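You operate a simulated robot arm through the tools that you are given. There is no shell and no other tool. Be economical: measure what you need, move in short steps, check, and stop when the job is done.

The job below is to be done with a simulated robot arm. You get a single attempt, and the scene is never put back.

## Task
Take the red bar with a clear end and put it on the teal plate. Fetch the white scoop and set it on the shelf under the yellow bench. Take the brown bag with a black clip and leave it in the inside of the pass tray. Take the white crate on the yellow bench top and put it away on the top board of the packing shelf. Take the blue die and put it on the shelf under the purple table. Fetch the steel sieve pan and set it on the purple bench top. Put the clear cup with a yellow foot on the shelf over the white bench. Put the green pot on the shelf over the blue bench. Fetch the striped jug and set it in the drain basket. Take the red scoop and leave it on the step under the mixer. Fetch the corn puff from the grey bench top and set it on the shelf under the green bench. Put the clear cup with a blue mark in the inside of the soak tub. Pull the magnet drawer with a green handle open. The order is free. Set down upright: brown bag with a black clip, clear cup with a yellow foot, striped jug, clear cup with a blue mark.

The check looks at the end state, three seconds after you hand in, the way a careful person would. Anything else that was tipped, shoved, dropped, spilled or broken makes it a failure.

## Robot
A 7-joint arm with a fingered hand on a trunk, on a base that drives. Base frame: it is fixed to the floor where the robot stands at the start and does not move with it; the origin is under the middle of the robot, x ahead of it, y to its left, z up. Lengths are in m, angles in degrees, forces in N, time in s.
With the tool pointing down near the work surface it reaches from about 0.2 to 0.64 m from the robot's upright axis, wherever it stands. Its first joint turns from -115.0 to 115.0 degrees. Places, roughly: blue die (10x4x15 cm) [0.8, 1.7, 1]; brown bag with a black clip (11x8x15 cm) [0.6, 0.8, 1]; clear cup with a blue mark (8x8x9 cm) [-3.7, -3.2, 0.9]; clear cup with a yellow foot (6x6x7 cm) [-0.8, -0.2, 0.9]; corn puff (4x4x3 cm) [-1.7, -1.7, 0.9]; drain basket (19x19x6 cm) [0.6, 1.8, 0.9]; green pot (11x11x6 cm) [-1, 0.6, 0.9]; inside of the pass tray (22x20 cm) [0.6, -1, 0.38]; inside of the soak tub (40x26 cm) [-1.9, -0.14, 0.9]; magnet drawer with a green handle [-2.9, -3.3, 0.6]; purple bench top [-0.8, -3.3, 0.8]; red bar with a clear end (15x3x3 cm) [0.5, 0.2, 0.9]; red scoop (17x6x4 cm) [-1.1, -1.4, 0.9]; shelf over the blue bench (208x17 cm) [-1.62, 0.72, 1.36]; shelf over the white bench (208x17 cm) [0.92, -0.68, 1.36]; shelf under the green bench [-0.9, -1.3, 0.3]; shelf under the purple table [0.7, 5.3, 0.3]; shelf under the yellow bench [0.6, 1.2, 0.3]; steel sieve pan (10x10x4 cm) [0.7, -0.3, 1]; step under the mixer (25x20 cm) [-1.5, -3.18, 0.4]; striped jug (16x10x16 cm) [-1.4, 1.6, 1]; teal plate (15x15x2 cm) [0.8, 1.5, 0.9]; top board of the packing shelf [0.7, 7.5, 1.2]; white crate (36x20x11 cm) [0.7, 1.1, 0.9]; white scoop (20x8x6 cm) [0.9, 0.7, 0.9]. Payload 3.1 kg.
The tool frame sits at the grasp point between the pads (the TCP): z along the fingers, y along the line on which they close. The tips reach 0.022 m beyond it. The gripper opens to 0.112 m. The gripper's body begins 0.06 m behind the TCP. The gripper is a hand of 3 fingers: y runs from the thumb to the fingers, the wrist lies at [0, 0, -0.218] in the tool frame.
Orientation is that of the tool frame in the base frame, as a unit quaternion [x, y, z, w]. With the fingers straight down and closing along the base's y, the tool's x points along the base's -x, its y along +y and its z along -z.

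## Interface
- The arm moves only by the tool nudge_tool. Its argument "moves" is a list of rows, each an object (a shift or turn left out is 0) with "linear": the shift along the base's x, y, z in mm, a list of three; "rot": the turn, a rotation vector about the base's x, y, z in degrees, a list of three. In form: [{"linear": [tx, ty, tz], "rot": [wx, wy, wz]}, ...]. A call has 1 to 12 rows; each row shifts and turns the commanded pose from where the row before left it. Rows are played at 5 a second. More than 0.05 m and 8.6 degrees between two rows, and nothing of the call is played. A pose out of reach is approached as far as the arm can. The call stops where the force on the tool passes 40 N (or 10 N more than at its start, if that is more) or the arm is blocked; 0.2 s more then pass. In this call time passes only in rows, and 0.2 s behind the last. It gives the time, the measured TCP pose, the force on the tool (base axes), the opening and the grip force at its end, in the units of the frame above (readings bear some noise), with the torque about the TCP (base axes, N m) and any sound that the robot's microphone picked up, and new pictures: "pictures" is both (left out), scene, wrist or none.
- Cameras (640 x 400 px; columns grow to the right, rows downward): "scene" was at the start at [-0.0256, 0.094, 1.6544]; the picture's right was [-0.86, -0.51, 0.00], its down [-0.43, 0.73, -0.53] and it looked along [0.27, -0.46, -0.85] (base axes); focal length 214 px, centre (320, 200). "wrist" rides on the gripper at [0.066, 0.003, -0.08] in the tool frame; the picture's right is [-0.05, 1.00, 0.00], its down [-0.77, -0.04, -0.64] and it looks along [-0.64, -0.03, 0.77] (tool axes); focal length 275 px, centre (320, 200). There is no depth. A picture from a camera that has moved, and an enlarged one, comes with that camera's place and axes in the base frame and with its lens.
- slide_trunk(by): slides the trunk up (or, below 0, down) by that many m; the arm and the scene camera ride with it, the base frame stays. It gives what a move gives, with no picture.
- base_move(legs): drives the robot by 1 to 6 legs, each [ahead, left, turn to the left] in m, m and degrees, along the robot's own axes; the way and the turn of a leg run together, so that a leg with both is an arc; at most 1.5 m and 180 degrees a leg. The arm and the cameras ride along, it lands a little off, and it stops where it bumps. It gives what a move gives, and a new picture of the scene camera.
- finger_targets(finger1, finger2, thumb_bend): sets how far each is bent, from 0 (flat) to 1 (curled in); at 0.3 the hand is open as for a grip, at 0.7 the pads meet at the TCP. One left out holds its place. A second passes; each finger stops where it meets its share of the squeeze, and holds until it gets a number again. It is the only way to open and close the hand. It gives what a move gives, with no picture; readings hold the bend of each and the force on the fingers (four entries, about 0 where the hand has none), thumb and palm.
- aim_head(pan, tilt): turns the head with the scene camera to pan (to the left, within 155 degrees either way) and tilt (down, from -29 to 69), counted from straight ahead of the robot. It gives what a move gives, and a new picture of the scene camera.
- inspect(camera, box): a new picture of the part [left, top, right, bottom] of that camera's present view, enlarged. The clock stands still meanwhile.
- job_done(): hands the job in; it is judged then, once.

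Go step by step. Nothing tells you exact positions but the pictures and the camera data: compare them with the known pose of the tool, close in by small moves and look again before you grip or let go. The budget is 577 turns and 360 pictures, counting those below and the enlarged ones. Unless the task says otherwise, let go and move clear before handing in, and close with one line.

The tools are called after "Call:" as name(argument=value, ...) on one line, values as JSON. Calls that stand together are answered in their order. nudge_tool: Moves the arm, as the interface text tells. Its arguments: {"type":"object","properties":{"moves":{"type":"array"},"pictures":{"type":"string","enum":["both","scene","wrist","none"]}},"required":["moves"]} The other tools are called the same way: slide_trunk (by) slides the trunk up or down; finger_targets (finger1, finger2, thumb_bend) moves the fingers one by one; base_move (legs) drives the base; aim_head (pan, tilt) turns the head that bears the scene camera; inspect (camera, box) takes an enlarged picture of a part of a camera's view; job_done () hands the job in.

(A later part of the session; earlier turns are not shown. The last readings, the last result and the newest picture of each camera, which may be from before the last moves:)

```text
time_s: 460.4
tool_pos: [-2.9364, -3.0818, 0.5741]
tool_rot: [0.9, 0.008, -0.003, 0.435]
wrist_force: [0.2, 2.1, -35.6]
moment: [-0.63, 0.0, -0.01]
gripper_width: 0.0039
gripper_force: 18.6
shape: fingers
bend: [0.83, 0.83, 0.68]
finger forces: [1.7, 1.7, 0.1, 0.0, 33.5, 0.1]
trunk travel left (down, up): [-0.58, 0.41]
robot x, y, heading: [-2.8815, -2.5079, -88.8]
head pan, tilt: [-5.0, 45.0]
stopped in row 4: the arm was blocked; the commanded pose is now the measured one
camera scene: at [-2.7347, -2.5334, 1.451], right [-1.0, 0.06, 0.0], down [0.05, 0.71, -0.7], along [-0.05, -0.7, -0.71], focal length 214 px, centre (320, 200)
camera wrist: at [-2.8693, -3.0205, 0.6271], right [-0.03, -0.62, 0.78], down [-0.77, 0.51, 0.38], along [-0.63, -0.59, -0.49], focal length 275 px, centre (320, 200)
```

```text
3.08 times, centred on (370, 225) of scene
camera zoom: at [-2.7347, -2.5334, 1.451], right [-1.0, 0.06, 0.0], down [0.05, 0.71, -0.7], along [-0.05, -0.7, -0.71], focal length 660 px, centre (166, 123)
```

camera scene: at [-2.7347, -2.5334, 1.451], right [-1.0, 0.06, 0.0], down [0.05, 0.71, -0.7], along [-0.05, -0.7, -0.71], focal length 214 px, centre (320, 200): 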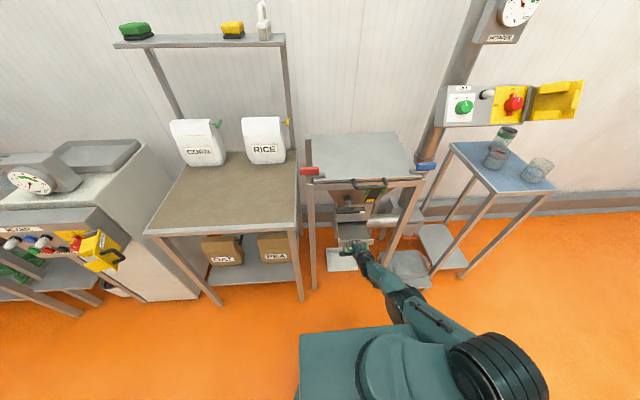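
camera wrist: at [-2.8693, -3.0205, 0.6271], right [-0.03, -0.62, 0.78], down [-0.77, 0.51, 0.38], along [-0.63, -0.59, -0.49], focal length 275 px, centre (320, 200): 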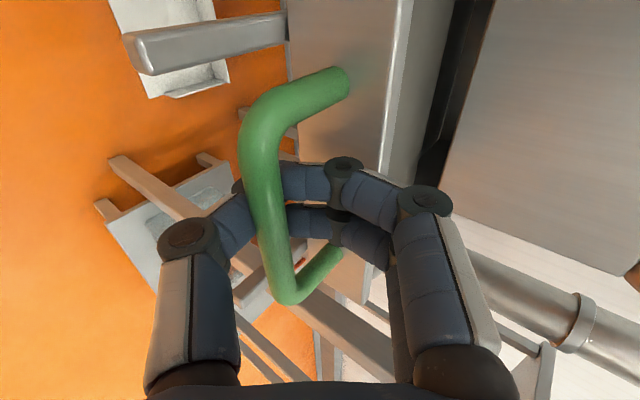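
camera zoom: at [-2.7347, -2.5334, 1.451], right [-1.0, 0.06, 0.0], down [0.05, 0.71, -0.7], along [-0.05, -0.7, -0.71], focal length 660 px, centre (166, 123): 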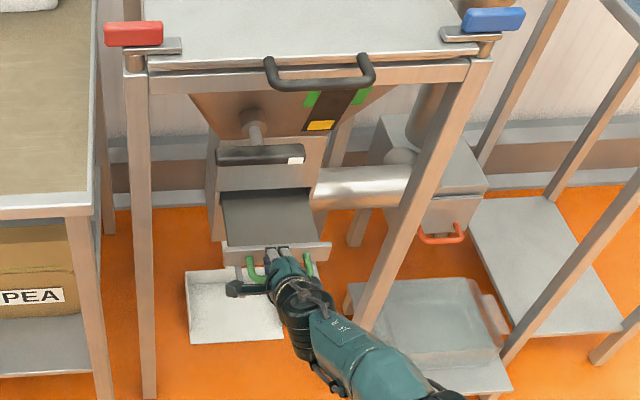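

The arm folded as far as it can; the drawer is open by about 12 cm. I relax the upward load and use the base to pull the rest.

Call:
nudge_tool(moves=[{"linear": [0, 0, -14]}], pictures="none")

Call:
base_move(legs=[[-0.06, 0, 0]])

Call:
inspect(camera="scene", box=[290, 160, 450, 290])

```text
time_s: 460.8
tool_pos: [-2.9363, -3.0799, 0.5642]
tool_rot: [0.899, 0.01, -0.005, 0.438]
wrist_force: [-0.4, 0.4, 0.4]
moment: [0.0, 0.02, 0.04]
gripper_width: 0.0009
gripper_force: 0.0
shape: fingers
bend: [0.84, 0.84, 0.74]
finger forces: [0.0, 0.0, 0.0, 0.0, 0.0, 0.1]
trunk travel left (down, up): [-0.58, 0.41]
robot x, y, heading: [-2.8803, -2.5105, -88.7]
head pan, tilt: [-5.0, 45.0]
```

```text
time_s: 461.7
tool_pos: [-2.9384, -3.02, 0.5637]
tool_rot: [0.899, 0.009, -0.004, 0.438]
wrist_force: [-0.4, -0.3, 0.7]
moment: [-0.02, -0.03, 0.02]
gripper_width: 0.0008
gripper_force: 0.1
shape: fingers
bend: [0.84, 0.84, 0.74]
finger forces: [0.1, 0.0, 0.0, 0.0, 0.0, 0.0]
trunk travel left (down, up): [-0.58, 0.41]
robot x, y, heading: [-2.8802, -2.4559, -88.8]
head pan, tilt: [-5.0, 45.0]
camera scene: at [-2.7354, -2.4665, 1.4514], right [-1.0, 0.06, 0.0], down [0.05, 0.7, -0.71], along [-0.05, -0.71, -0.71], focal length 214 px, centre (320, 200)
```

scene: 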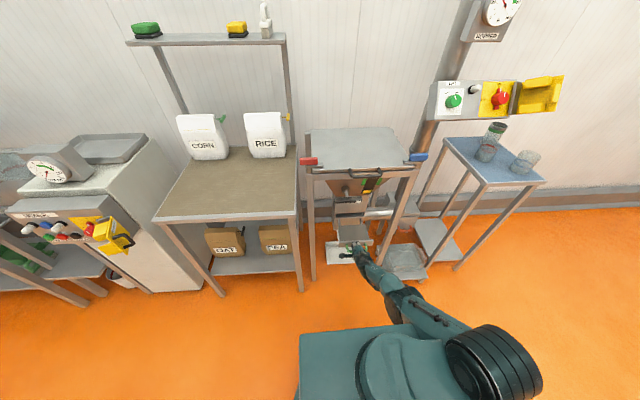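

```text
3.08 times, centred on (370, 225) of scene
camera zoom: at [-2.7354, -2.4665, 1.4514], right [-1.0, 0.06, 0.0], down [0.05, 0.7, -0.71], along [-0.05, -0.71, -0.71], focal length 660 px, centre (166, 123)
```

zoom: 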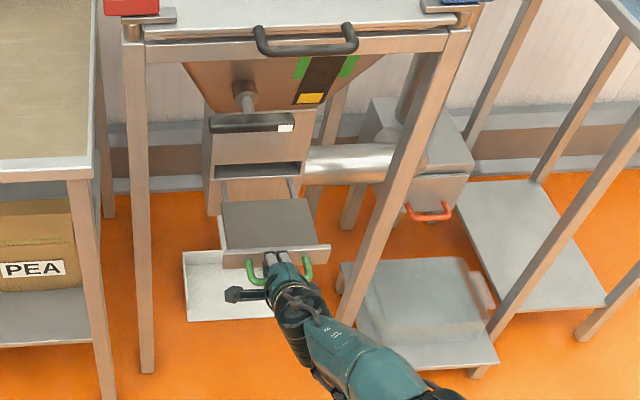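

The drawer is fully drawn out on its rails. I open the hand carefully and lift it off the bar.

Call:
finger_targets(finger1=0.55, finger2=0.55, thumb_bend=0.4)

Call:
inspect(camera="wrist", box=[0, 0, 640, 400])

```text
time_s: 462.7
tool_pos: [-2.9373, -3.0207, 0.563]
tool_rot: [0.899, 0.009, -0.003, 0.437]
wrist_force: [0.7, 0.2, 0.7]
moment: [-0.01, 0.02, -0.01]
gripper_width: 0.0618
gripper_force: 0.2
shape: fingers
bend: [0.55, 0.55, 0.4]
finger forces: [0.0, 0.1, 0.1, 0.0, 0.0, 0.0]
trunk travel left (down, up): [-0.58, 0.41]
robot x, y, heading: [-2.8803, -2.4522, -88.8]
head pan, tilt: [-5.0, 45.0]
```

```text
1.00 times, centred on (320, 200) of wrist (not enlarged: the box is as wide or as high as the picture)
camera zoom: at [-2.87, -2.9579, 0.6154], right [-0.03, -0.62, 0.79], down [-0.77, 0.51, 0.38], along [-0.64, -0.6, -0.49], focal length 275 px, centre (320, 200)
```

zoom: 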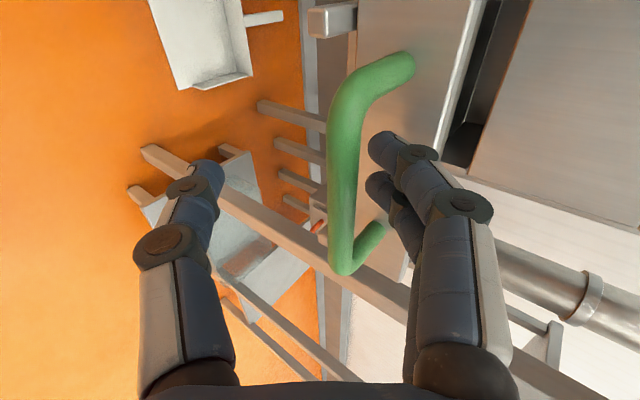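

The fingers are clear of the bar. I withdraw along the hand's axis.

Call:
nudge_tool(moves=[{"linear": [0, 12, 9]}, {"linear": [0, 18, 14]}, {"linear": [0, 20, 16]}, {"linear": [0, 5, 40]}, {"linear": [0, 0, 45]}], pictures="wrist")

```text
time_s: 463.4
tool_pos: [-2.9444, -3.0341, 0.6068]
tool_rot: [0.889, 0.003, -0.003, 0.457]
wrist_force: [0.0, -0.8, 0.8]
moment: [0.04, 0.01, -0.01]
gripper_width: 0.0621
gripper_force: 0.1
shape: fingers
bend: [0.55, 0.55, 0.4]
finger forces: [0.1, 0.0, 0.0, 0.0, 0.0, 0.0]
out of reach, approached as far as the arm can: row 3
trunk travel left (down, up): [-0.58, 0.41]
robot x, y, heading: [-2.8825, -2.4521, -88.6]
head pan, tilt: [-5.0, 45.0]
stopped in row 3: the arm was blocked; the commanded pose is now the measured one
camera wrist: at [-2.8779, -2.9706, 0.6569], right [-0.04, -0.58, 0.81], down [-0.77, 0.54, 0.35], along [-0.64, -0.61, -0.47], focal length 275 px, centre (320, 200)
```

wrist: 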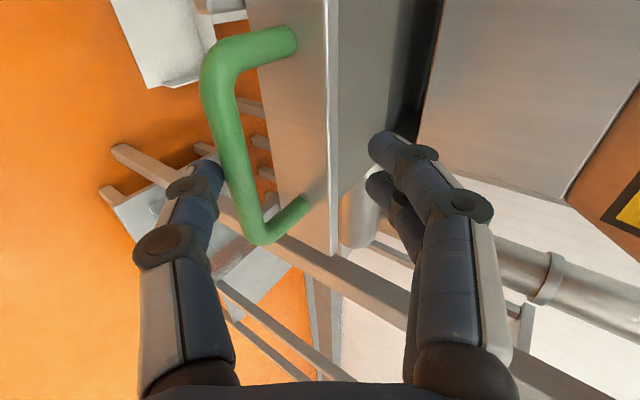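

The arm can't fold further, so I back the base out a little at a time to leave the handle.

Call:
base_move(legs=[[-0.05, 0, 0]])

Call:
inspect(camera="wrist", box=[0, 0, 640, 400])

```text
time_s: 464.4
tool_pos: [-2.9466, -2.9846, 0.6074]
tool_rot: [0.889, 0.003, -0.003, 0.457]
wrist_force: [-0.1, -0.2, 0.3]
moment: [-0.01, 0.03, 0.01]
gripper_width: 0.062
gripper_force: 0.0
shape: fingers
bend: [0.55, 0.55, 0.4]
finger forces: [0.1, 0.0, 0.0, 0.1, 0.0, 0.1]
trunk travel left (down, up): [-0.58, 0.41]
robot x, y, heading: [-2.8841, -2.4024, -88.7]
head pan, tilt: [-5.0, 45.0]
camera scene: at [-2.7365, -2.4175, 1.4513], right [-1.0, 0.07, 0.0], down [0.05, 0.7, -0.71], along [-0.05, -0.71, -0.71], focal length 214 px, centre (320, 200)
```

scene: 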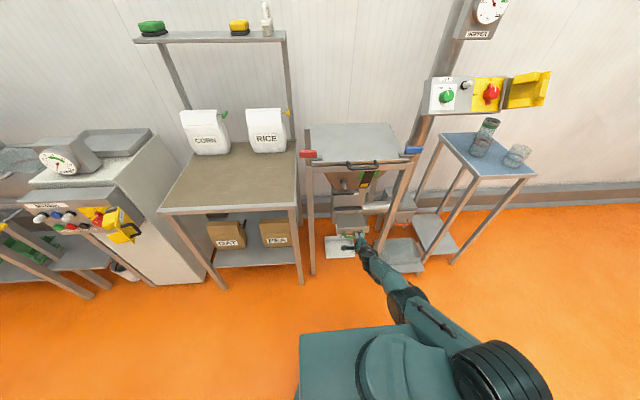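

```text
1.00 times, centred on (320, 200) of wrist (not enlarged: the box is as wide or as high as the picture)
camera zoom: at [-2.8795, -2.9207, 0.6578], right [-0.04, -0.58, 0.81], down [-0.77, 0.54, 0.35], along [-0.64, -0.61, -0.47], focal length 275 px, centre (320, 200)
```

zoom: 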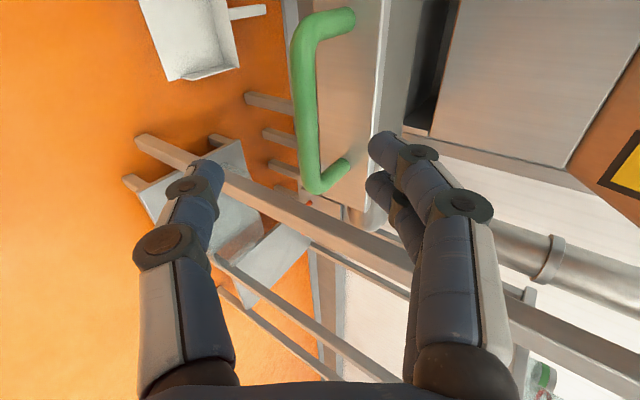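

Call:
slide_trunk(by=0.03)

Call:
base_move(legs=[[-0.06, 0, 0]])

Call:
slide_trunk(by=0.1)

Call:
base_move(legs=[[-0.12, 0, 0]])

Call:
inspect(camera="scene", box=[290, 90, 450, 290])

```text
time_s: 465.1
tool_pos: [-2.9469, -2.9871, 0.6385]
tool_rot: [0.889, 0.003, -0.002, 0.458]
wrist_force: [-0.1, -0.3, 0.6]
moment: [-0.04, 0.02, 0.0]
gripper_width: 0.0621
gripper_force: 0.1
shape: fingers
bend: [0.55, 0.55, 0.4]
finger forces: [0.0, 0.0, 0.0, 0.0, 0.0, 0.0]
trunk travel left (down, up): [-0.61, 0.38]
robot x, y, heading: [-2.8809, -2.3968, -88.9]
head pan, tilt: [-5.0, 45.0]
```

```text
time_s: 466.1
tool_pos: [-2.9481, -2.9247, 0.6387]
tool_rot: [0.889, 0.002, -0.003, 0.458]
wrist_force: [0.2, 0.6, 0.3]
moment: [-0.03, 0.03, 0.02]
gripper_width: 0.0618
gripper_force: 0.1
shape: fingers
bend: [0.55, 0.55, 0.4]
finger forces: [0.0, 0.0, 0.0, 0.0, 0.0, 0.0]
trunk travel left (down, up): [-0.61, 0.38]
robot x, y, heading: [-2.8811, -2.3415, -88.6]
head pan, tilt: [-5.0, 45.0]
camera scene: at [-2.7379, -2.3567, 1.4813], right [-1.0, 0.06, 0.0], down [0.05, 0.7, -0.71], along [-0.05, -0.71, -0.71], focal length 214 px, centre (320, 200)
```

scene: 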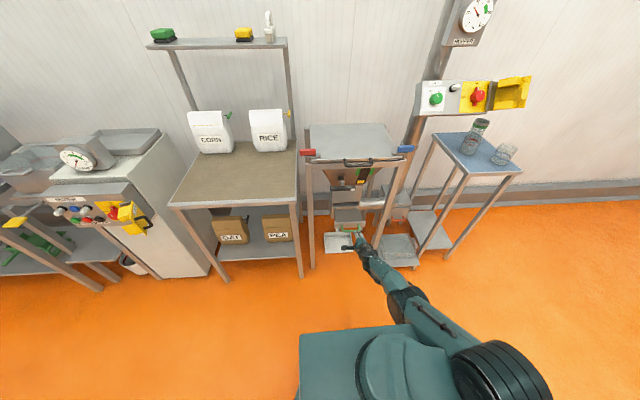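

```text
time_s: 467.4
tool_pos: [-2.9487, -2.9254, 0.7394]
tool_rot: [0.889, 0.002, -0.001, 0.458]
wrist_force: [0.1, -0.4, 0.6]
moment: [0.02, -0.02, -0.02]
gripper_width: 0.062
gripper_force: 0.1
shape: fingers
bend: [0.55, 0.55, 0.4]
finger forces: [0.0, 0.0, 0.0, 0.1, 0.0, 0.0]
trunk travel left (down, up): [-0.71, 0.28]
robot x, y, heading: [-2.8817, -2.3389, -88.8]
head pan, tilt: [-5.0, 45.0]
```

```text
time_s: 468.6
tool_pos: [-2.9501, -2.8037, 0.7393]
tool_rot: [0.889, 0.003, -0.002, 0.459]
wrist_force: [0.0, 0.6, -0.7]
moment: [-0.01, -0.02, -0.01]
gripper_width: 0.0619
gripper_force: 0.1
shape: fingers
bend: [0.55, 0.55, 0.4]
finger forces: [0.0, 0.1, 0.1, 0.1, 0.1, 0.0]
trunk travel left (down, up): [-0.71, 0.28]
robot x, y, heading: [-2.8874, -2.2187, -88.6]
head pan, tilt: [-5.0, 45.0]
camera scene: at [-2.7407, -2.2355, 1.5813], right [-1.0, 0.06, 0.0], down [0.05, 0.7, -0.71], along [-0.04, -0.71, -0.71], focal length 214 px, centre (320, 200)
```

scene: 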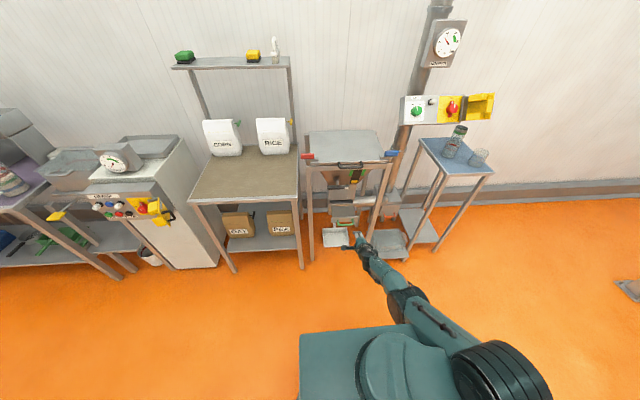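

```text
2.00 times, centred on (370, 190) of scene
camera zoom: at [-2.7407, -2.2355, 1.5813], right [-1.0, 0.06, 0.0], down [0.05, 0.7, -0.71], along [-0.04, -0.71, -0.71], focal length 429 px, centre (220, 220)
```

zoom: 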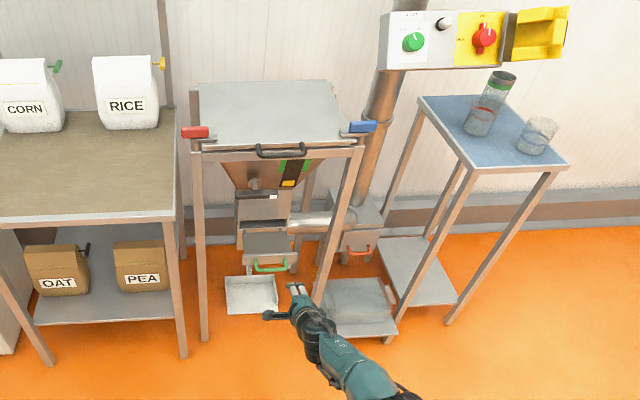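

The drawer stands open and the hand is clear. Two cups are on the small blue table; I approach to identify the blue-marked one.

Call:
base_move(legs=[[0, -0.72, -1.4]])

Call:
inspect(camera="scene", box=[240, 80, 400, 190])

```text
time_s: 472.5
tool_pos: [-3.6698, -2.8101, 0.7387]
tool_rot: [0.889, -0.007, -0.007, 0.457]
wrist_force: [-1.1, 0.1, -0.8]
moment: [0.0, 0.01, 0.02]
gripper_width: 0.0621
gripper_force: 0.2
shape: fingers
bend: [0.55, 0.55, 0.4]
finger forces: [0.0, 0.0, 0.0, 0.1, 0.1, 0.0]
trunk travel left (down, up): [-0.71, 0.28]
robot x, y, heading: [-3.5894, -2.2289, -90.1]
head pan, tilt: [-5.0, 45.0]
camera scene: at [-3.4471, -2.2486, 1.5814], right [-1.0, 0.09, 0.0], down [0.06, 0.7, -0.71], along [-0.06, -0.7, -0.71], focal length 214 px, centre (320, 200)
```

scene: 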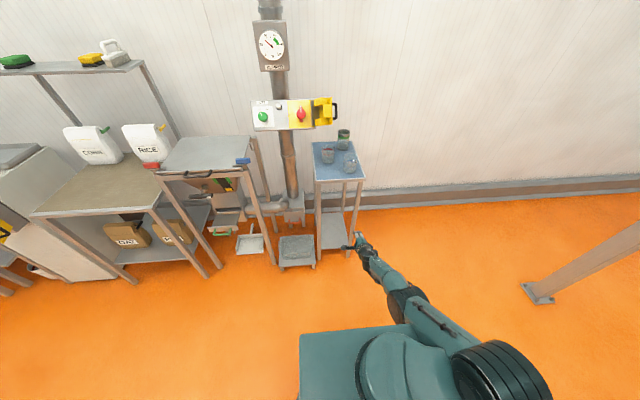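

```text
3.64 times, centred on (320, 135) of scene
camera zoom: at [-3.4471, -2.2486, 1.5814], right [-1.0, 0.09, 0.0], down [0.06, 0.7, -0.71], along [-0.06, -0.7, -0.71], focal length 780 px, centre (320, 436)
```

zoom: 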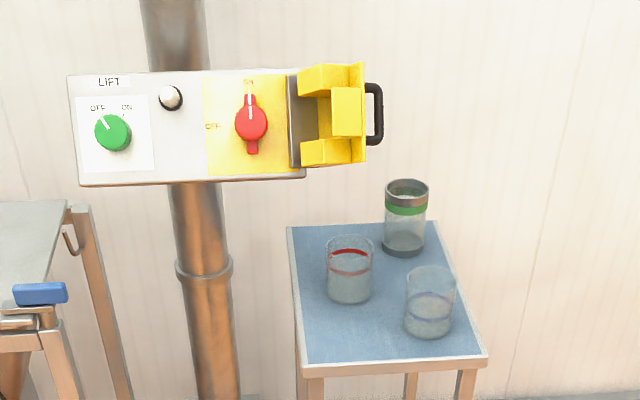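

The blue-marked cup is the front right one, at about (−3.69, −3.17). I raise the trunk and roll the hand back so it closes along x.

Call:
slide_trunk(by=0.28)

Call:
nudge_tool(moves=[{"linear": [0, 0, 10], "rot": [0, 6.2, 5.3]}, {"linear": [0, 0, 10], "rot": [0, 6.2, 5.3]}, {"linear": [0, 0, 10], "rot": [0, 6.2, 5.3]}, {"linear": [0, 0, 10], "rot": [0, 6.2, 5.3]}, {"linear": [0, 0, 0], "rot": [0, 6.2, 5.3]}, {"linear": [0, 0, 0], "rot": [0, 6.2, 5.3]}, {"linear": [0, 0, 0], "rot": [0, 6.2, 5.3]}, {"linear": [0, 0, 0], "rot": [0, 6.2, 5.3]}, {"linear": [0, 0, 0], "rot": [0, 6.2, 5.3]}, {"linear": [0, 0, 0], "rot": [0, 6.2, 5.3]}, {"linear": [0, 0, 0], "rot": [0, 6.2, 5.3]}], pictures="both")

```text
time_s: 475.3
tool_pos: [-3.6695, -2.8107, 1.0178]
tool_rot: [0.889, -0.008, -0.008, 0.457]
wrist_force: [0.1, 0.8, 0.3]
moment: [0.0, 0.01, -0.02]
gripper_width: 0.0624
gripper_force: 0.1
shape: fingers
bend: [0.55, 0.55, 0.4]
finger forces: [0.0, 0.1, 0.0, 0.0, 0.0, 0.0]
trunk travel left (down, up): [-0.99, 0.0]
robot x, y, heading: [-3.59, -2.231, -90.2]
head pan, tilt: [-5.0, 45.0]
```

```text
time_s: 477.7
tool_pos: [-3.6712, -2.8124, 1.055]
tool_rot: [0.63, 0.648, -0.272, 0.332]
wrist_force: [-0.4, 0.6, -0.4]
moment: [-0.05, 0.0, -0.02]
gripper_width: 0.0621
gripper_force: 0.0
shape: fingers
bend: [0.55, 0.55, 0.4]
finger forces: [0.0, 0.1, 0.1, 0.1, 0.1, 0.0]
out of reach, approached as far as the arm can: row 4, 5
trunk travel left (down, up): [-0.99, 0.0]
robot x, y, heading: [-3.5946, -2.2312, -90.1]
head pan, tilt: [-5.0, 45.0]
camera scene: at [-3.4468, -2.2485, 1.8613], right [-1.0, 0.09, 0.0], down [0.06, 0.7, -0.71], along [-0.06, -0.7, -0.71], focal length 214 px, centre (320, 200)
camera wrist: at [-3.673, -2.7079, 1.0564], right [0.99, 0.03, 0.1], down [-0.1, 0.0, 0.99], along [0.03, -1.0, 0.0], focal length 275 px, centre (320, 200)
```

scene: 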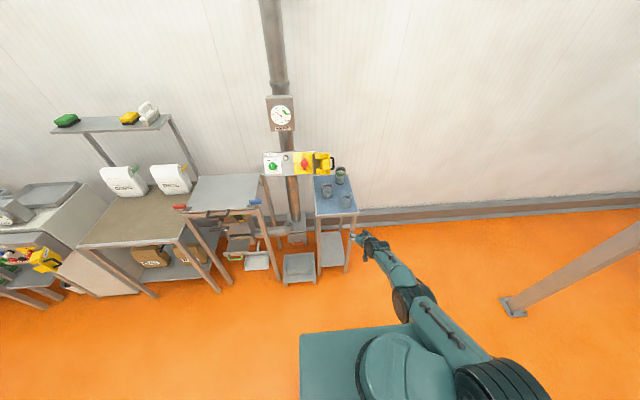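
wrist: 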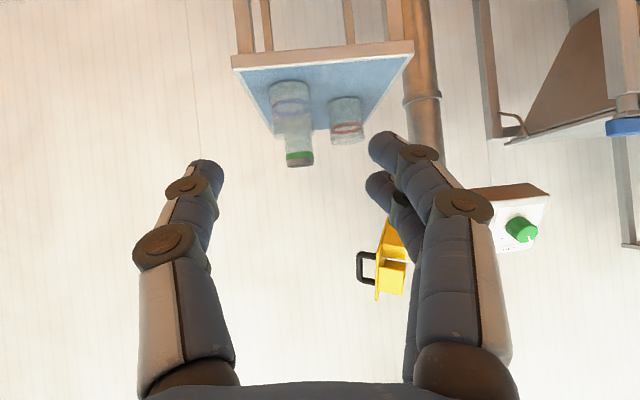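

The table is a bit lower than I assumed (z≈0.825); the cup centre is near (−3.697, −3.215, 0.87). I level the roll, open up and drive closer.

Call:
nudge_tool(moves=[{"linear": [0, 25, 0], "rot": [0, 5.7, 0]}, {"linear": [-10, 25, 0]}, {"linear": [-10, 20, 0]}], pictures="none")

Call:
finger_targets(finger1=0.3, finger2=0.3, thumb_bend=0.3)

Call:
base_move(legs=[[0.33, 0, 0.1]])

Call:
nudge_tool(moves=[{"linear": [-5, 0, -40]}, {"linear": [-5, 0, -45]}, {"linear": [0, 0, -45]}, {"linear": [0, 0, -35]}], pictures="wrist")

```text
time_s: 478.5
tool_pos: [-3.6916, -2.7419, 1.059]
tool_rot: [0.615, 0.662, -0.305, 0.301]
wrist_force: [0.0, 0.1, 0.3]
moment: [-0.04, 0.05, -0.01]
gripper_width: 0.0622
gripper_force: 0.1
shape: fingers
bend: [0.55, 0.55, 0.4]
finger forces: [0.0, 0.0, 0.0, 0.1, 0.1, 0.1]
out of reach, approached as far as the arm can: row 1
trunk travel left (down, up): [-0.99, 0.0]
robot x, y, heading: [-3.5885, -2.2283, -90.1]
head pan, tilt: [-5.0, 45.0]
```

```text
time_s: 479.5
tool_pos: [-3.6895, -2.7426, 1.0575]
tool_rot: [0.615, 0.663, -0.303, 0.3]
wrist_force: [-0.3, 0.1, 0.5]
moment: [0.02, 0.0, 0.0]
gripper_width: 0.1112
gripper_force: 0.0
shape: fingers
bend: [0.3, 0.3, 0.3]
finger forces: [0.0, 0.1, 0.1, 0.1, 0.0, 0.0]
trunk travel left (down, up): [-0.99, 0.0]
robot x, y, heading: [-3.5942, -2.2266, -90.0]
head pan, tilt: [-5.0, 45.0]
```

```text
time_s: 481.7
tool_pos: [-3.6897, -3.0735, 1.0577]
tool_rot: [0.616, 0.662, -0.303, 0.299]
wrist_force: [0.3, -0.4, -1.0]
moment: [-0.01, 0.02, 0.01]
gripper_width: 0.1113
gripper_force: 0.1
shape: fingers
bend: [0.3, 0.3, 0.3]
finger forces: [0.1, 0.0, 0.1, 0.0, 0.0, 0.1]
trunk travel left (down, up): [-0.99, 0.0]
robot x, y, heading: [-3.5933, -2.5588, -90.2]
head pan, tilt: [-5.0, 45.0]
camera scene: at [-3.4469, -2.5784, 1.8613], right [-1.0, 0.09, 0.0], down [0.06, 0.7, -0.71], along [-0.06, -0.7, -0.71], focal length 214 px, centre (320, 200)
```

scene: 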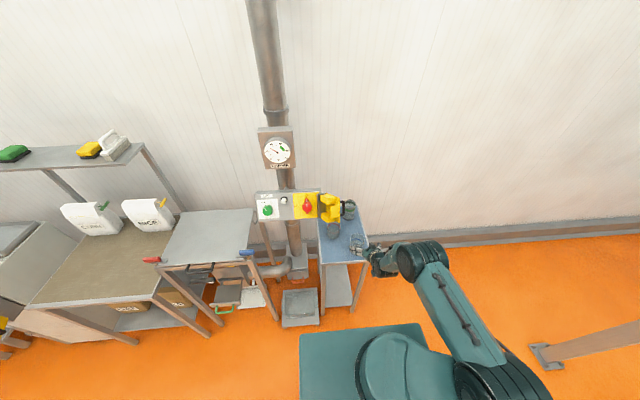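

```text
time_s: 482.7
tool_pos: [-3.6974, -3.073, 0.8934]
tool_rot: [0.615, 0.663, -0.303, 0.3]
wrist_force: [0.0, -0.5, 0.1]
moment: [0.01, 0.01, 0.03]
gripper_width: 0.1112
gripper_force: 0.1
shape: fingers
bend: [0.3, 0.3, 0.3]
finger forces: [0.1, 0.0, 0.1, 0.1, 0.1, 0.1]
trunk travel left (down, up): [-0.99, 0.0]
robot x, y, heading: [-3.5911, -2.5589, -90.0]
head pan, tilt: [-5.0, 45.0]
camera wrist: at [-3.6988, -2.9693, 0.8931], right [1.0, 0.03, 0.0], down [0.0, 0.0, 1.0], along [0.03, -1.0, 0.0], focal length 275 px, centre (320, 200)
```

wrist: 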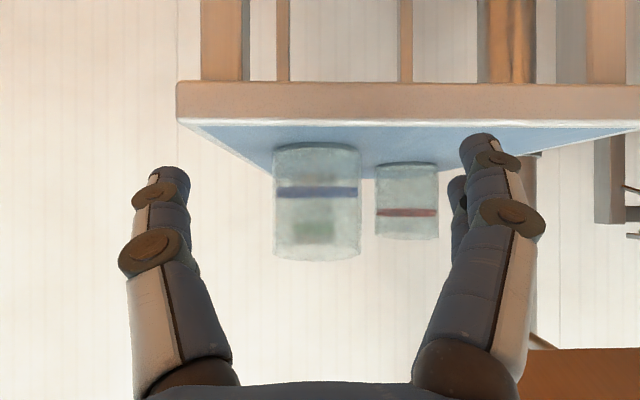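

The blue-banded cup is dead ahead at y≈−3.22. I advance around it and close gently.

Call:
nudge_tool(moves=[{"linear": [0, -35, 0]}, {"linear": [1, -35, 0]}, {"linear": [1, -35, 0]}, {"linear": [0, -30, 0]}], pictures="wrist")

Call:
finger_targets(finger1=0.42, finger2=0.42, thumb_bend=0.42)

```text
time_s: 483.7
tool_pos: [-3.7069, -3.1922, 0.9021]
tool_rot: [0.616, 0.663, -0.303, 0.3]
wrist_force: [0.6, 0.2, 0.4]
moment: [-0.01, -0.01, 0.02]
gripper_width: 0.1113
gripper_force: 0.1
shape: fingers
bend: [0.3, 0.3, 0.3]
finger forces: [0.0, 0.0, 0.0, 0.1, 0.1, 0.1]
out of reach, approached as far as the arm can: row 4
trunk travel left (down, up): [-0.99, 0.0]
robot x, y, heading: [-3.5926, -2.5608, -90.1]
head pan, tilt: [-5.0, 45.0]
camera wrist: at [-3.708, -3.0888, 0.9038], right [1.0, 0.03, 0.0], down [0.0, 0.0, 1.0], along [0.03, -1.0, 0.0], focal length 275 px, centre (320, 200)
```

wrist: 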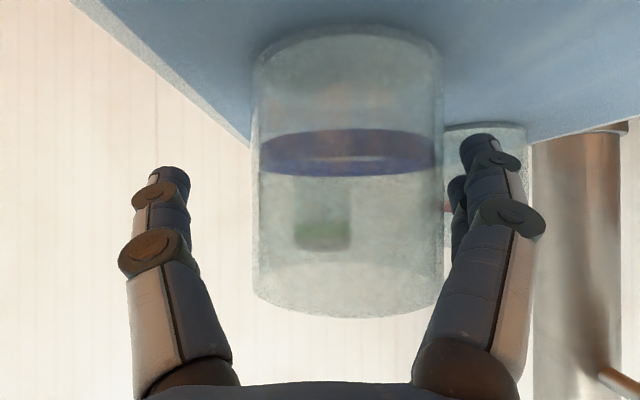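

```text
time_s: 484.7
tool_pos: [-3.7072, -3.1931, 0.903]
tool_rot: [0.616, 0.663, -0.304, 0.299]
wrist_force: [0.3, 0.3, -0.1]
moment: [0.0, 0.01, 0.04]
gripper_width: 0.0788
gripper_force: 0.1
shape: fingers
bend: [0.42, 0.42, 0.42]
finger forces: [0.0, 0.0, 0.0, 0.0, 0.1, 0.1]
trunk travel left (down, up): [-0.99, 0.0]
robot x, y, heading: [-3.5898, -2.5607, -90.1]
head pan, tilt: [-5.0, 45.0]
```

Just short of reach and 15 mm off. I reopen and use the base to move in 4 cm and sideways.

Call:
finger_targets(finger1=0.3, finger2=0.3, thumb_bend=0.3)

Call:
nudge_tool(moves=[{"linear": [7, 8, -3]}, {"linear": [6, 8, -3]}], pictures="none")

Call:
base_move(legs=[[0.045, 0, 0]])

Call:
inspect(camera="wrist", box=[0, 0, 640, 400])

```text
time_s: 485.7
tool_pos: [-3.7059, -3.1928, 0.9029]
tool_rot: [0.615, 0.663, -0.303, 0.3]
wrist_force: [0.2, -0.3, 0.3]
moment: [0.02, 0.02, 0.02]
gripper_width: 0.1113
gripper_force: 0.0
shape: fingers
bend: [0.3, 0.3, 0.3]
finger forces: [0.0, 0.1, 0.1, 0.0, 0.0, 0.2]
trunk travel left (down, up): [-0.99, 0.0]
robot x, y, heading: [-3.5921, -2.5601, -90.2]
head pan, tilt: [-5.0, 45.0]
```

```text
time_s: 486.3
tool_pos: [-3.6932, -3.178, 0.8967]
tool_rot: [0.615, 0.663, -0.303, 0.3]
wrist_force: [0.2, -0.1, 0.1]
moment: [0.0, -0.04, -0.04]
gripper_width: 0.1111
gripper_force: 0.0
shape: fingers
bend: [0.3, 0.3, 0.3]
finger forces: [0.0, 0.1, 0.0, 0.1, 0.0, 0.0]
trunk travel left (down, up): [-0.99, 0.0]
robot x, y, heading: [-3.5956, -2.5574, -89.8]
head pan, tilt: [-5.0, 45.0]
```

```text
time_s: 487.2
tool_pos: [-3.6949, -3.2191, 0.8997]
tool_rot: [0.615, 0.663, -0.304, 0.301]
wrist_force: [-0.3, 0.5, 0.5]
moment: [0.0, -0.01, -0.03]
gripper_width: 0.1112
gripper_force: 0.0
shape: fingers
bend: [0.3, 0.3, 0.3]
finger forces: [0.1, 0.1, 0.1, 0.0, 0.1, 0.1]
trunk travel left (down, up): [-0.99, 0.0]
robot x, y, heading: [-3.5907, -2.5996, -90.3]
head pan, tilt: [-5.0, 45.0]
camera scene: at [-3.447, -2.6192, 1.8614], right [-1.0, 0.09, 0.0], down [0.06, 0.7, -0.71], along [-0.06, -0.71, -0.71], focal length 214 px, centre (320, 200)
```

scene: 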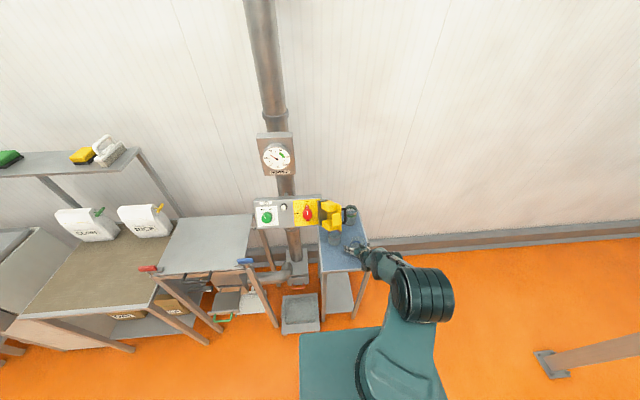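

```text
1.00 times, centred on (320, 200) of wrist (not enlarged: the box is as wide or as high as the picture)
camera zoom: at [-3.696, -3.1151, 0.8998], right [1.0, 0.03, 0.0], down [0.0, 0.0, 1.0], along [0.03, -1.0, 0.0], focal length 275 px, centre (320, 200)
```

zoom: 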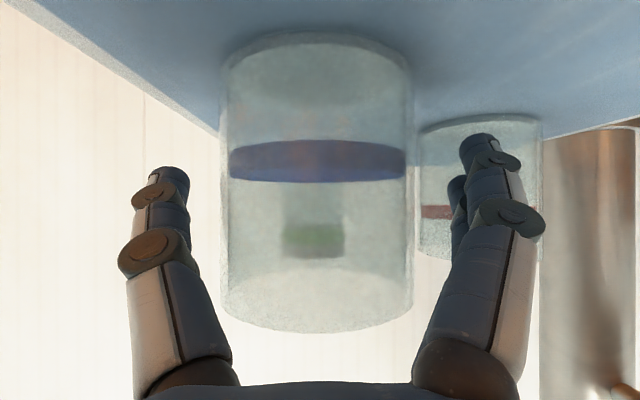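

The cup slid back 2 cm when the tips brushed it; it is still upright. I narrow slightly to stay clear of the red cup and advance 25 mm more.

Call:
finger_targets(finger1=0.35, finger2=0.35, thumb_bend=0.33)

Call:
base_move(legs=[[0.028, 0, 0]])

Call:
inspect(camera="wrist", box=[0, 0, 640, 400])

```text
time_s: 488.2
tool_pos: [-3.6936, -3.2216, 0.896]
tool_rot: [0.615, 0.663, -0.303, 0.3]
wrist_force: [-0.7, -0.4, 2.1]
moment: [-0.01, 0.0, 0.02]
gripper_width: 0.1011
gripper_force: 0.1
shape: fingers
bend: [0.35, 0.35, 0.33]
finger forces: [0.1, 0.0, 0.1, 0.2, 0.1, 0.0]
trunk travel left (down, up): [-0.99, 0.0]
robot x, y, heading: [-3.5891, -2.603, -89.7]
head pan, tilt: [-5.0, 45.0]
```

```text
time_s: 489.0
tool_pos: [-3.6946, -3.2448, 0.8992]
tool_rot: [0.614, 0.663, -0.304, 0.301]
wrist_force: [0.4, 1.0, 0.2]
moment: [-0.03, 0.01, -0.01]
gripper_width: 0.1014
gripper_force: 0.1
shape: fingers
bend: [0.35, 0.35, 0.33]
finger forces: [0.1, 0.0, 0.0, 0.0, 0.1, 0.0]
trunk travel left (down, up): [-0.99, 0.0]
robot x, y, heading: [-3.5898, -2.6287, -89.8]
head pan, tilt: [-5.0, 45.0]
camera scene: at [-3.4469, -2.6463, 1.8614], right [-1.0, 0.09, 0.0], down [0.06, 0.7, -0.71], along [-0.06, -0.71, -0.71], focal length 214 px, centre (320, 200)
```

scene: 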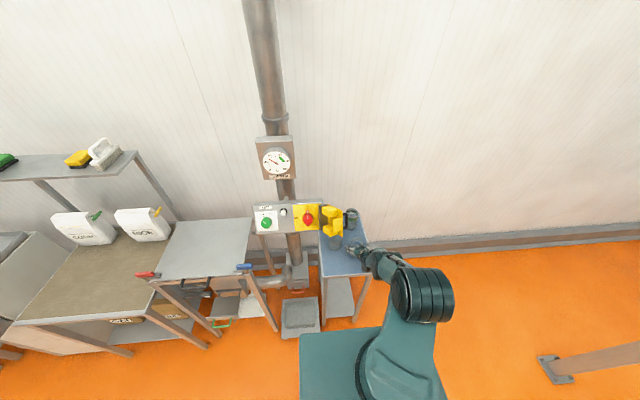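

```text
1.00 times, centred on (320, 200) of wrist (not enlarged: the box is as wide or as high as the picture)
camera zoom: at [-3.6957, -3.1424, 0.8999], right [1.0, 0.03, 0.0], down [0.0, 0.0, 1.0], along [0.03, -1.0, 0.0], focal length 275 px, centre (320, 200)
```

zoom: 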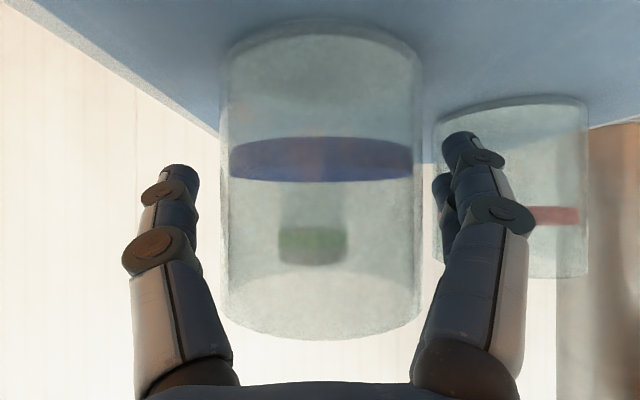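

The hand's palm rests at the cup's front, so the pads are at its middle now. I close gently.

Call:
finger_targets(finger1=0.45, finger2=0.45, thumb_bend=0.43)

Call:
finger_targets(finger1=0.55, finger2=0.55, thumb_bend=0.55)

Call:
inspect(camera="wrist", box=[0, 0, 640, 400])

```text
time_s: 490.0
tool_pos: [-3.6941, -3.2478, 0.8977]
tool_rot: [0.615, 0.663, -0.303, 0.3]
wrist_force: [0.0, -0.9, -0.3]
moment: [0.01, 0.02, 0.06]
gripper_width: 0.0728
gripper_force: 0.1
shape: fingers
bend: [0.45, 0.45, 0.43]
finger forces: [0.0, 0.0, 0.0, 0.1, 0.1, 0.1]
trunk travel left (down, up): [-0.99, 0.0]
robot x, y, heading: [-3.5907, -2.6302, -90.2]
head pan, tilt: [-5.0, 45.0]
```

```text
time_s: 491.0
tool_pos: [-3.6944, -3.2495, 0.8966]
tool_rot: [0.615, 0.663, -0.303, 0.299]
wrist_force: [0.1, -0.3, 1.6]
moment: [-0.01, -0.03, 0.03]
gripper_width: 0.0654
gripper_force: 10.6
shape: fingers
bend: [0.47, 0.49, 0.5]
finger forces: [5.4, 4.8, 0.1, 0.0, 10.5, 0.1]
trunk travel left (down, up): [-0.99, 0.0]
robot x, y, heading: [-3.5944, -2.628, -90.0]
head pan, tilt: [-5.0, 45.0]
```

```text
1.00 times, centred on (320, 200) of wrist (not enlarged: the box is as wide or as high as the picture)
camera zoom: at [-3.6958, -3.1448, 0.8983], right [1.0, 0.03, 0.0], down [0.0, 0.0, 1.0], along [0.03, -1.0, 0.0], focal length 275 px, centre (320, 200)
```

zoom: 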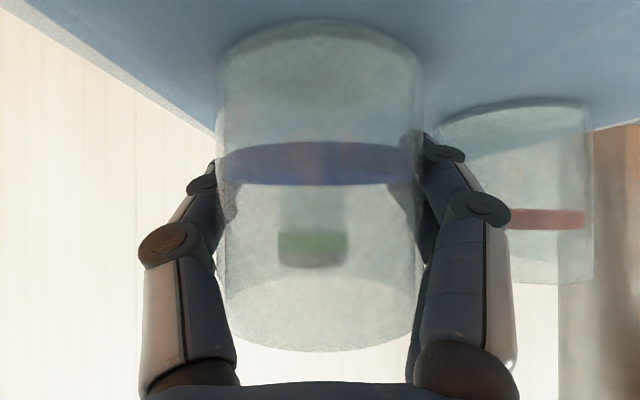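

The cup is held with about 10 N. I lift it and back away.

Call:
nudge_tool(moves=[{"linear": [0, 0, 8]}, {"linear": [0, 0, 15]}, {"linear": [0, 5, 25]}, {"linear": [0, 10, 35]}], pictures="wrist")

```text
time_s: 492.0
tool_pos: [-3.6931, -3.2342, 0.9796]
tool_rot: [0.616, 0.662, -0.304, 0.3]
wrist_force: [0.6, -0.2, -0.4]
moment: [0.0, 0.03, 0.03]
gripper_width: 0.0651
gripper_force: 10.0
shape: fingers
bend: [0.47, 0.49, 0.5]
finger forces: [5.4, 5.1, 0.0, 0.1, 10.5, 0.0]
trunk travel left (down, up): [-0.99, 0.0]
robot x, y, heading: [-3.5922, -2.6312, -90.2]
head pan, tilt: [-5.0, 45.0]
camera wrist: at [-3.6951, -3.1307, 0.9805], right [1.0, 0.03, 0.0], down [0.0, 0.0, 1.0], along [0.03, -1.0, 0.0], focal length 275 px, centre (320, 200)
```

wrist: 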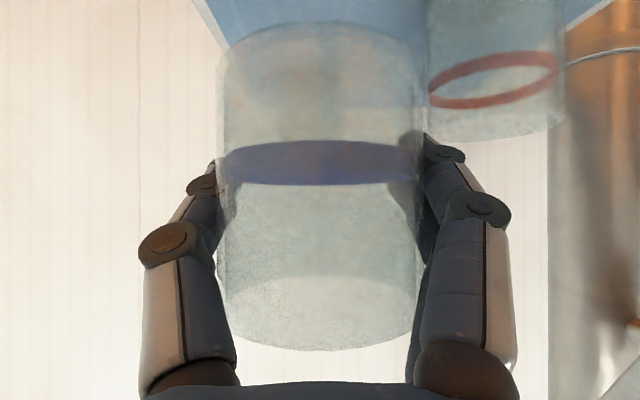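

The cup is held upright. I back off and look toward the island's west side, where the soak tub stands.

Call:
base_move(legs=[[-0.4, 0, 0]])

Call:
aim_head(pan=140, tilt=20)

```text
time_s: 494.6
tool_pos: [-3.6934, -2.8311, 0.9788]
tool_rot: [0.616, 0.663, -0.303, 0.299]
wrist_force: [-1.0, 0.5, -1.7]
moment: [-0.01, -0.04, 0.01]
gripper_width: 0.0651
gripper_force: 10.8
shape: fingers
bend: [0.47, 0.49, 0.5]
finger forces: [5.3, 5.0, 0.1, 0.0, 10.5, 0.0]
trunk travel left (down, up): [-0.99, 0.0]
robot x, y, heading: [-3.5901, -2.2224, -90.2]
head pan, tilt: [-5.0, 45.0]
camera scene: at [-3.4468, -2.2474, 1.8613], right [-1.0, 0.09, 0.0], down [0.06, 0.7, -0.71], along [-0.06, -0.7, -0.71], focal length 214 px, centre (320, 200)
```

scene: 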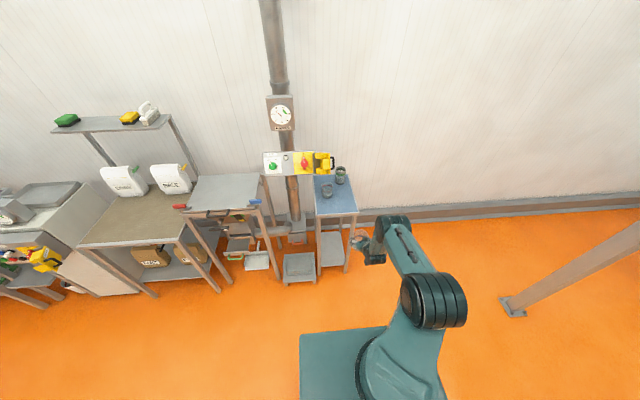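

```text
time_s: 496.9
tool_pos: [-3.6932, -2.83, 0.9791]
tool_rot: [0.616, 0.662, -0.304, 0.299]
wrist_force: [-0.2, 0.2, -1.5]
moment: [-0.03, 0.02, 0.01]
gripper_width: 0.0653
gripper_force: 10.8
shape: fingers
bend: [0.47, 0.49, 0.5]
finger forces: [5.4, 5.0, 0.0, 0.0, 10.4, 0.1]
trunk travel left (down, up): [-0.99, 0.0]
robot x, y, heading: [-3.5921, -2.226, -90.3]
head pan, tilt: [140.0, 20.0]
camera scene: at [-3.3796, -2.0944, 1.9], right [0.77, -0.64, 0.0], down [-0.22, -0.26, -0.94], along [0.61, 0.72, -0.34], focal length 214 px, centre (320, 200)
```

scene: 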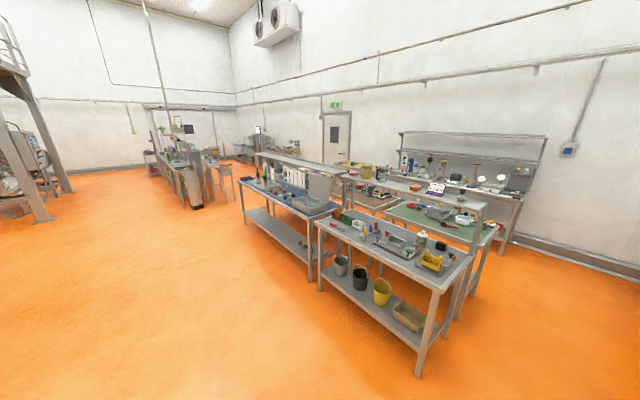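

The second row faces the open west floor: grey bench on the right, blue bench with the tub on the left. I turn to face +x and drive up to the tub.

Call:
base_move(legs=[[0, 0, 90.2], [0, 1.1, 0], [0, 1.08, 0], [0.75, 0, 0]])

Call:
aim_head(pan=0, tilt=40)

```text
time_s: 515.2
tool_pos: [-2.2532, -0.1269, 0.9792]
tool_rot: [-0.031, 0.904, -0.003, 0.427]
wrist_force: [-0.3, 0.7, -0.9]
moment: [-0.02, 0.0, 0.0]
gripper_width: 0.0655
gripper_force: 10.5
shape: fingers
bend: [0.47, 0.49, 0.5]
finger forces: [5.3, 5.0, 0.1, 0.0, 10.2, 0.0]
trunk travel left (down, up): [-0.99, 0.0]
robot x, y, heading: [-2.8552, -0.0177, -0.4]
head pan, tilt: [140.0, 20.0]
camera scene: at [-2.9873, 0.1918, 1.9], right [0.65, 0.76, 0.0], down [0.26, -0.22, -0.94], along [-0.72, 0.61, -0.34], focal length 214 px, centre (320, 200)
```

scene: 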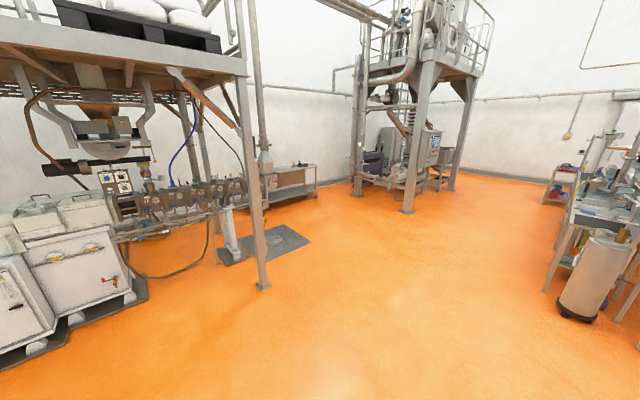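

```text
time_s: 517.4
tool_pos: [-2.2533, -0.1277, 0.9793]
tool_rot: [-0.03, 0.904, -0.005, 0.426]
wrist_force: [0.3, 0.1, -0.9]
moment: [-0.01, -0.02, -0.01]
gripper_width: 0.0651
gripper_force: 10.0
shape: fingers
bend: [0.47, 0.49, 0.5]
finger forces: [5.2, 5.1, 0.1, 0.0, 10.1, 0.0]
trunk travel left (down, up): [-0.99, 0.0]
robot x, y, heading: [-2.8565, -0.0205, -0.4]
head pan, tilt: [0.0, 40.0]
camera scene: at [-2.8309, 0.131, 1.8686], right [-0.01, -1.0, 0.0], down [-0.64, 0.0, -0.77], along [0.77, 0.0, -0.64], focal length 214 px, centre (320, 200)
```

scene: 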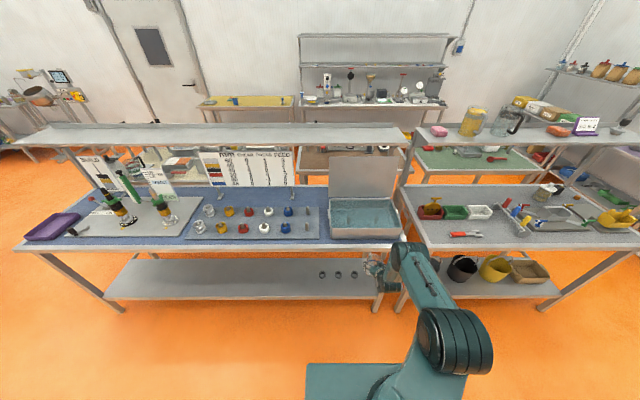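

The soak tub, with its lid open behind it and water inside, is at about (−1.88, −0.14). I zoom in on it.

Call:
inspect(camera="scene", box=[300, 140, 460, 260])

```text
3.33 times, centred on (380, 200) of scene
camera zoom: at [-2.8309, 0.131, 1.8686], right [-0.01, -1.0, 0.0], down [-0.64, 0.0, -0.77], along [0.77, 0.0, -0.64], focal length 715 px, centre (120, 200)
```

zoom: 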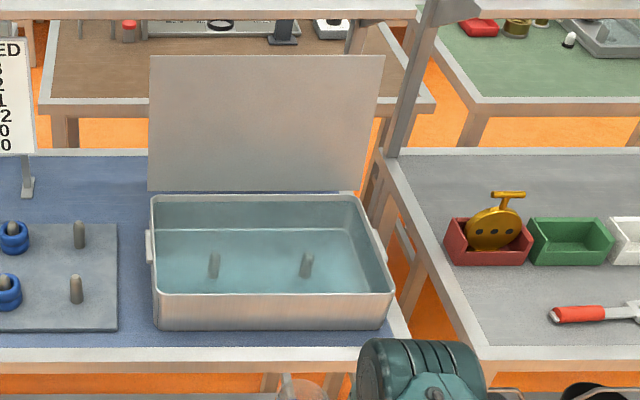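

Tub: rim z≈0.963, inside x −1.99…−1.74, y −0.33…0.08, with two pegs at y≈−0.05 and −0.22. I raise the cup above the rim and drive in so it comes between the pegs.

Call:
nudge_tool(moves=[{"linear": [0, -3, 30]}, {"linear": [0, -3, 30]}, {"linear": [0, 0, 30]}, {"linear": [0, 0, 20]}], pictures="none")

Call:
base_move(legs=[[0.41, 0, 0.4]])

Call:
inspect(camera="scene", box=[300, 160, 500, 310])

```text
time_s: 518.4
tool_pos: [-2.2536, -0.132, 1.0884]
tool_rot: [-0.031, 0.904, -0.004, 0.426]
wrist_force: [-0.3, 0.1, -1.7]
moment: [0.01, 0.02, -0.03]
gripper_width: 0.0652
gripper_force: 10.3
shape: fingers
bend: [0.47, 0.49, 0.5]
finger forces: [5.2, 5.0, 0.0, 0.0, 10.3, 0.0]
trunk travel left (down, up): [-0.99, 0.0]
robot x, y, heading: [-2.856, -0.0196, -0.5]
head pan, tilt: [0.0, 40.0]
```

```text
time_s: 521.0
tool_pos: [-1.8379, -0.1313, 1.0883]
tool_rot: [-0.034, 0.904, -0.003, 0.426]
wrist_force: [0.2, 0.6, -1.1]
moment: [0.04, 0.0, 0.0]
gripper_width: 0.0653
gripper_force: 9.7
shape: fingers
bend: [0.47, 0.49, 0.5]
finger forces: [5.2, 5.0, 0.1, 0.1, 10.1, 0.1]
trunk travel left (down, up): [-0.99, 0.0]
robot x, y, heading: [-2.4382, -0.0236, -0.4]
head pan, tilt: [0.0, 40.0]
camera scene: at [-2.4167, 0.1297, 1.8686], right [0.0, -1.0, 0.0], down [-0.64, 0.0, -0.77], along [0.77, 0.0, -0.64], focal length 214 px, centre (320, 200)
```

scene: 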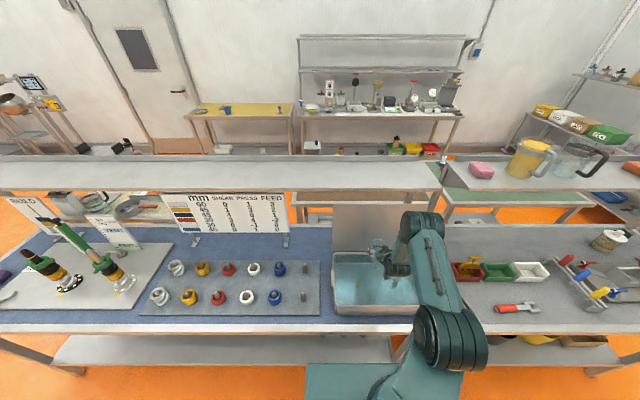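

```text
2.67 times, centred on (400, 235) of scene
camera zoom: at [-2.4167, 0.1297, 1.8686], right [0.0, -1.0, 0.0], down [-0.64, 0.0, -0.77], along [0.77, 0.0, -0.64], focal length 572 px, centre (107, 107)
```

zoom: 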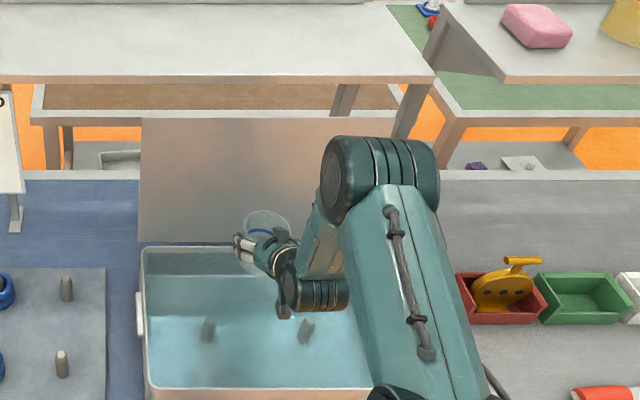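

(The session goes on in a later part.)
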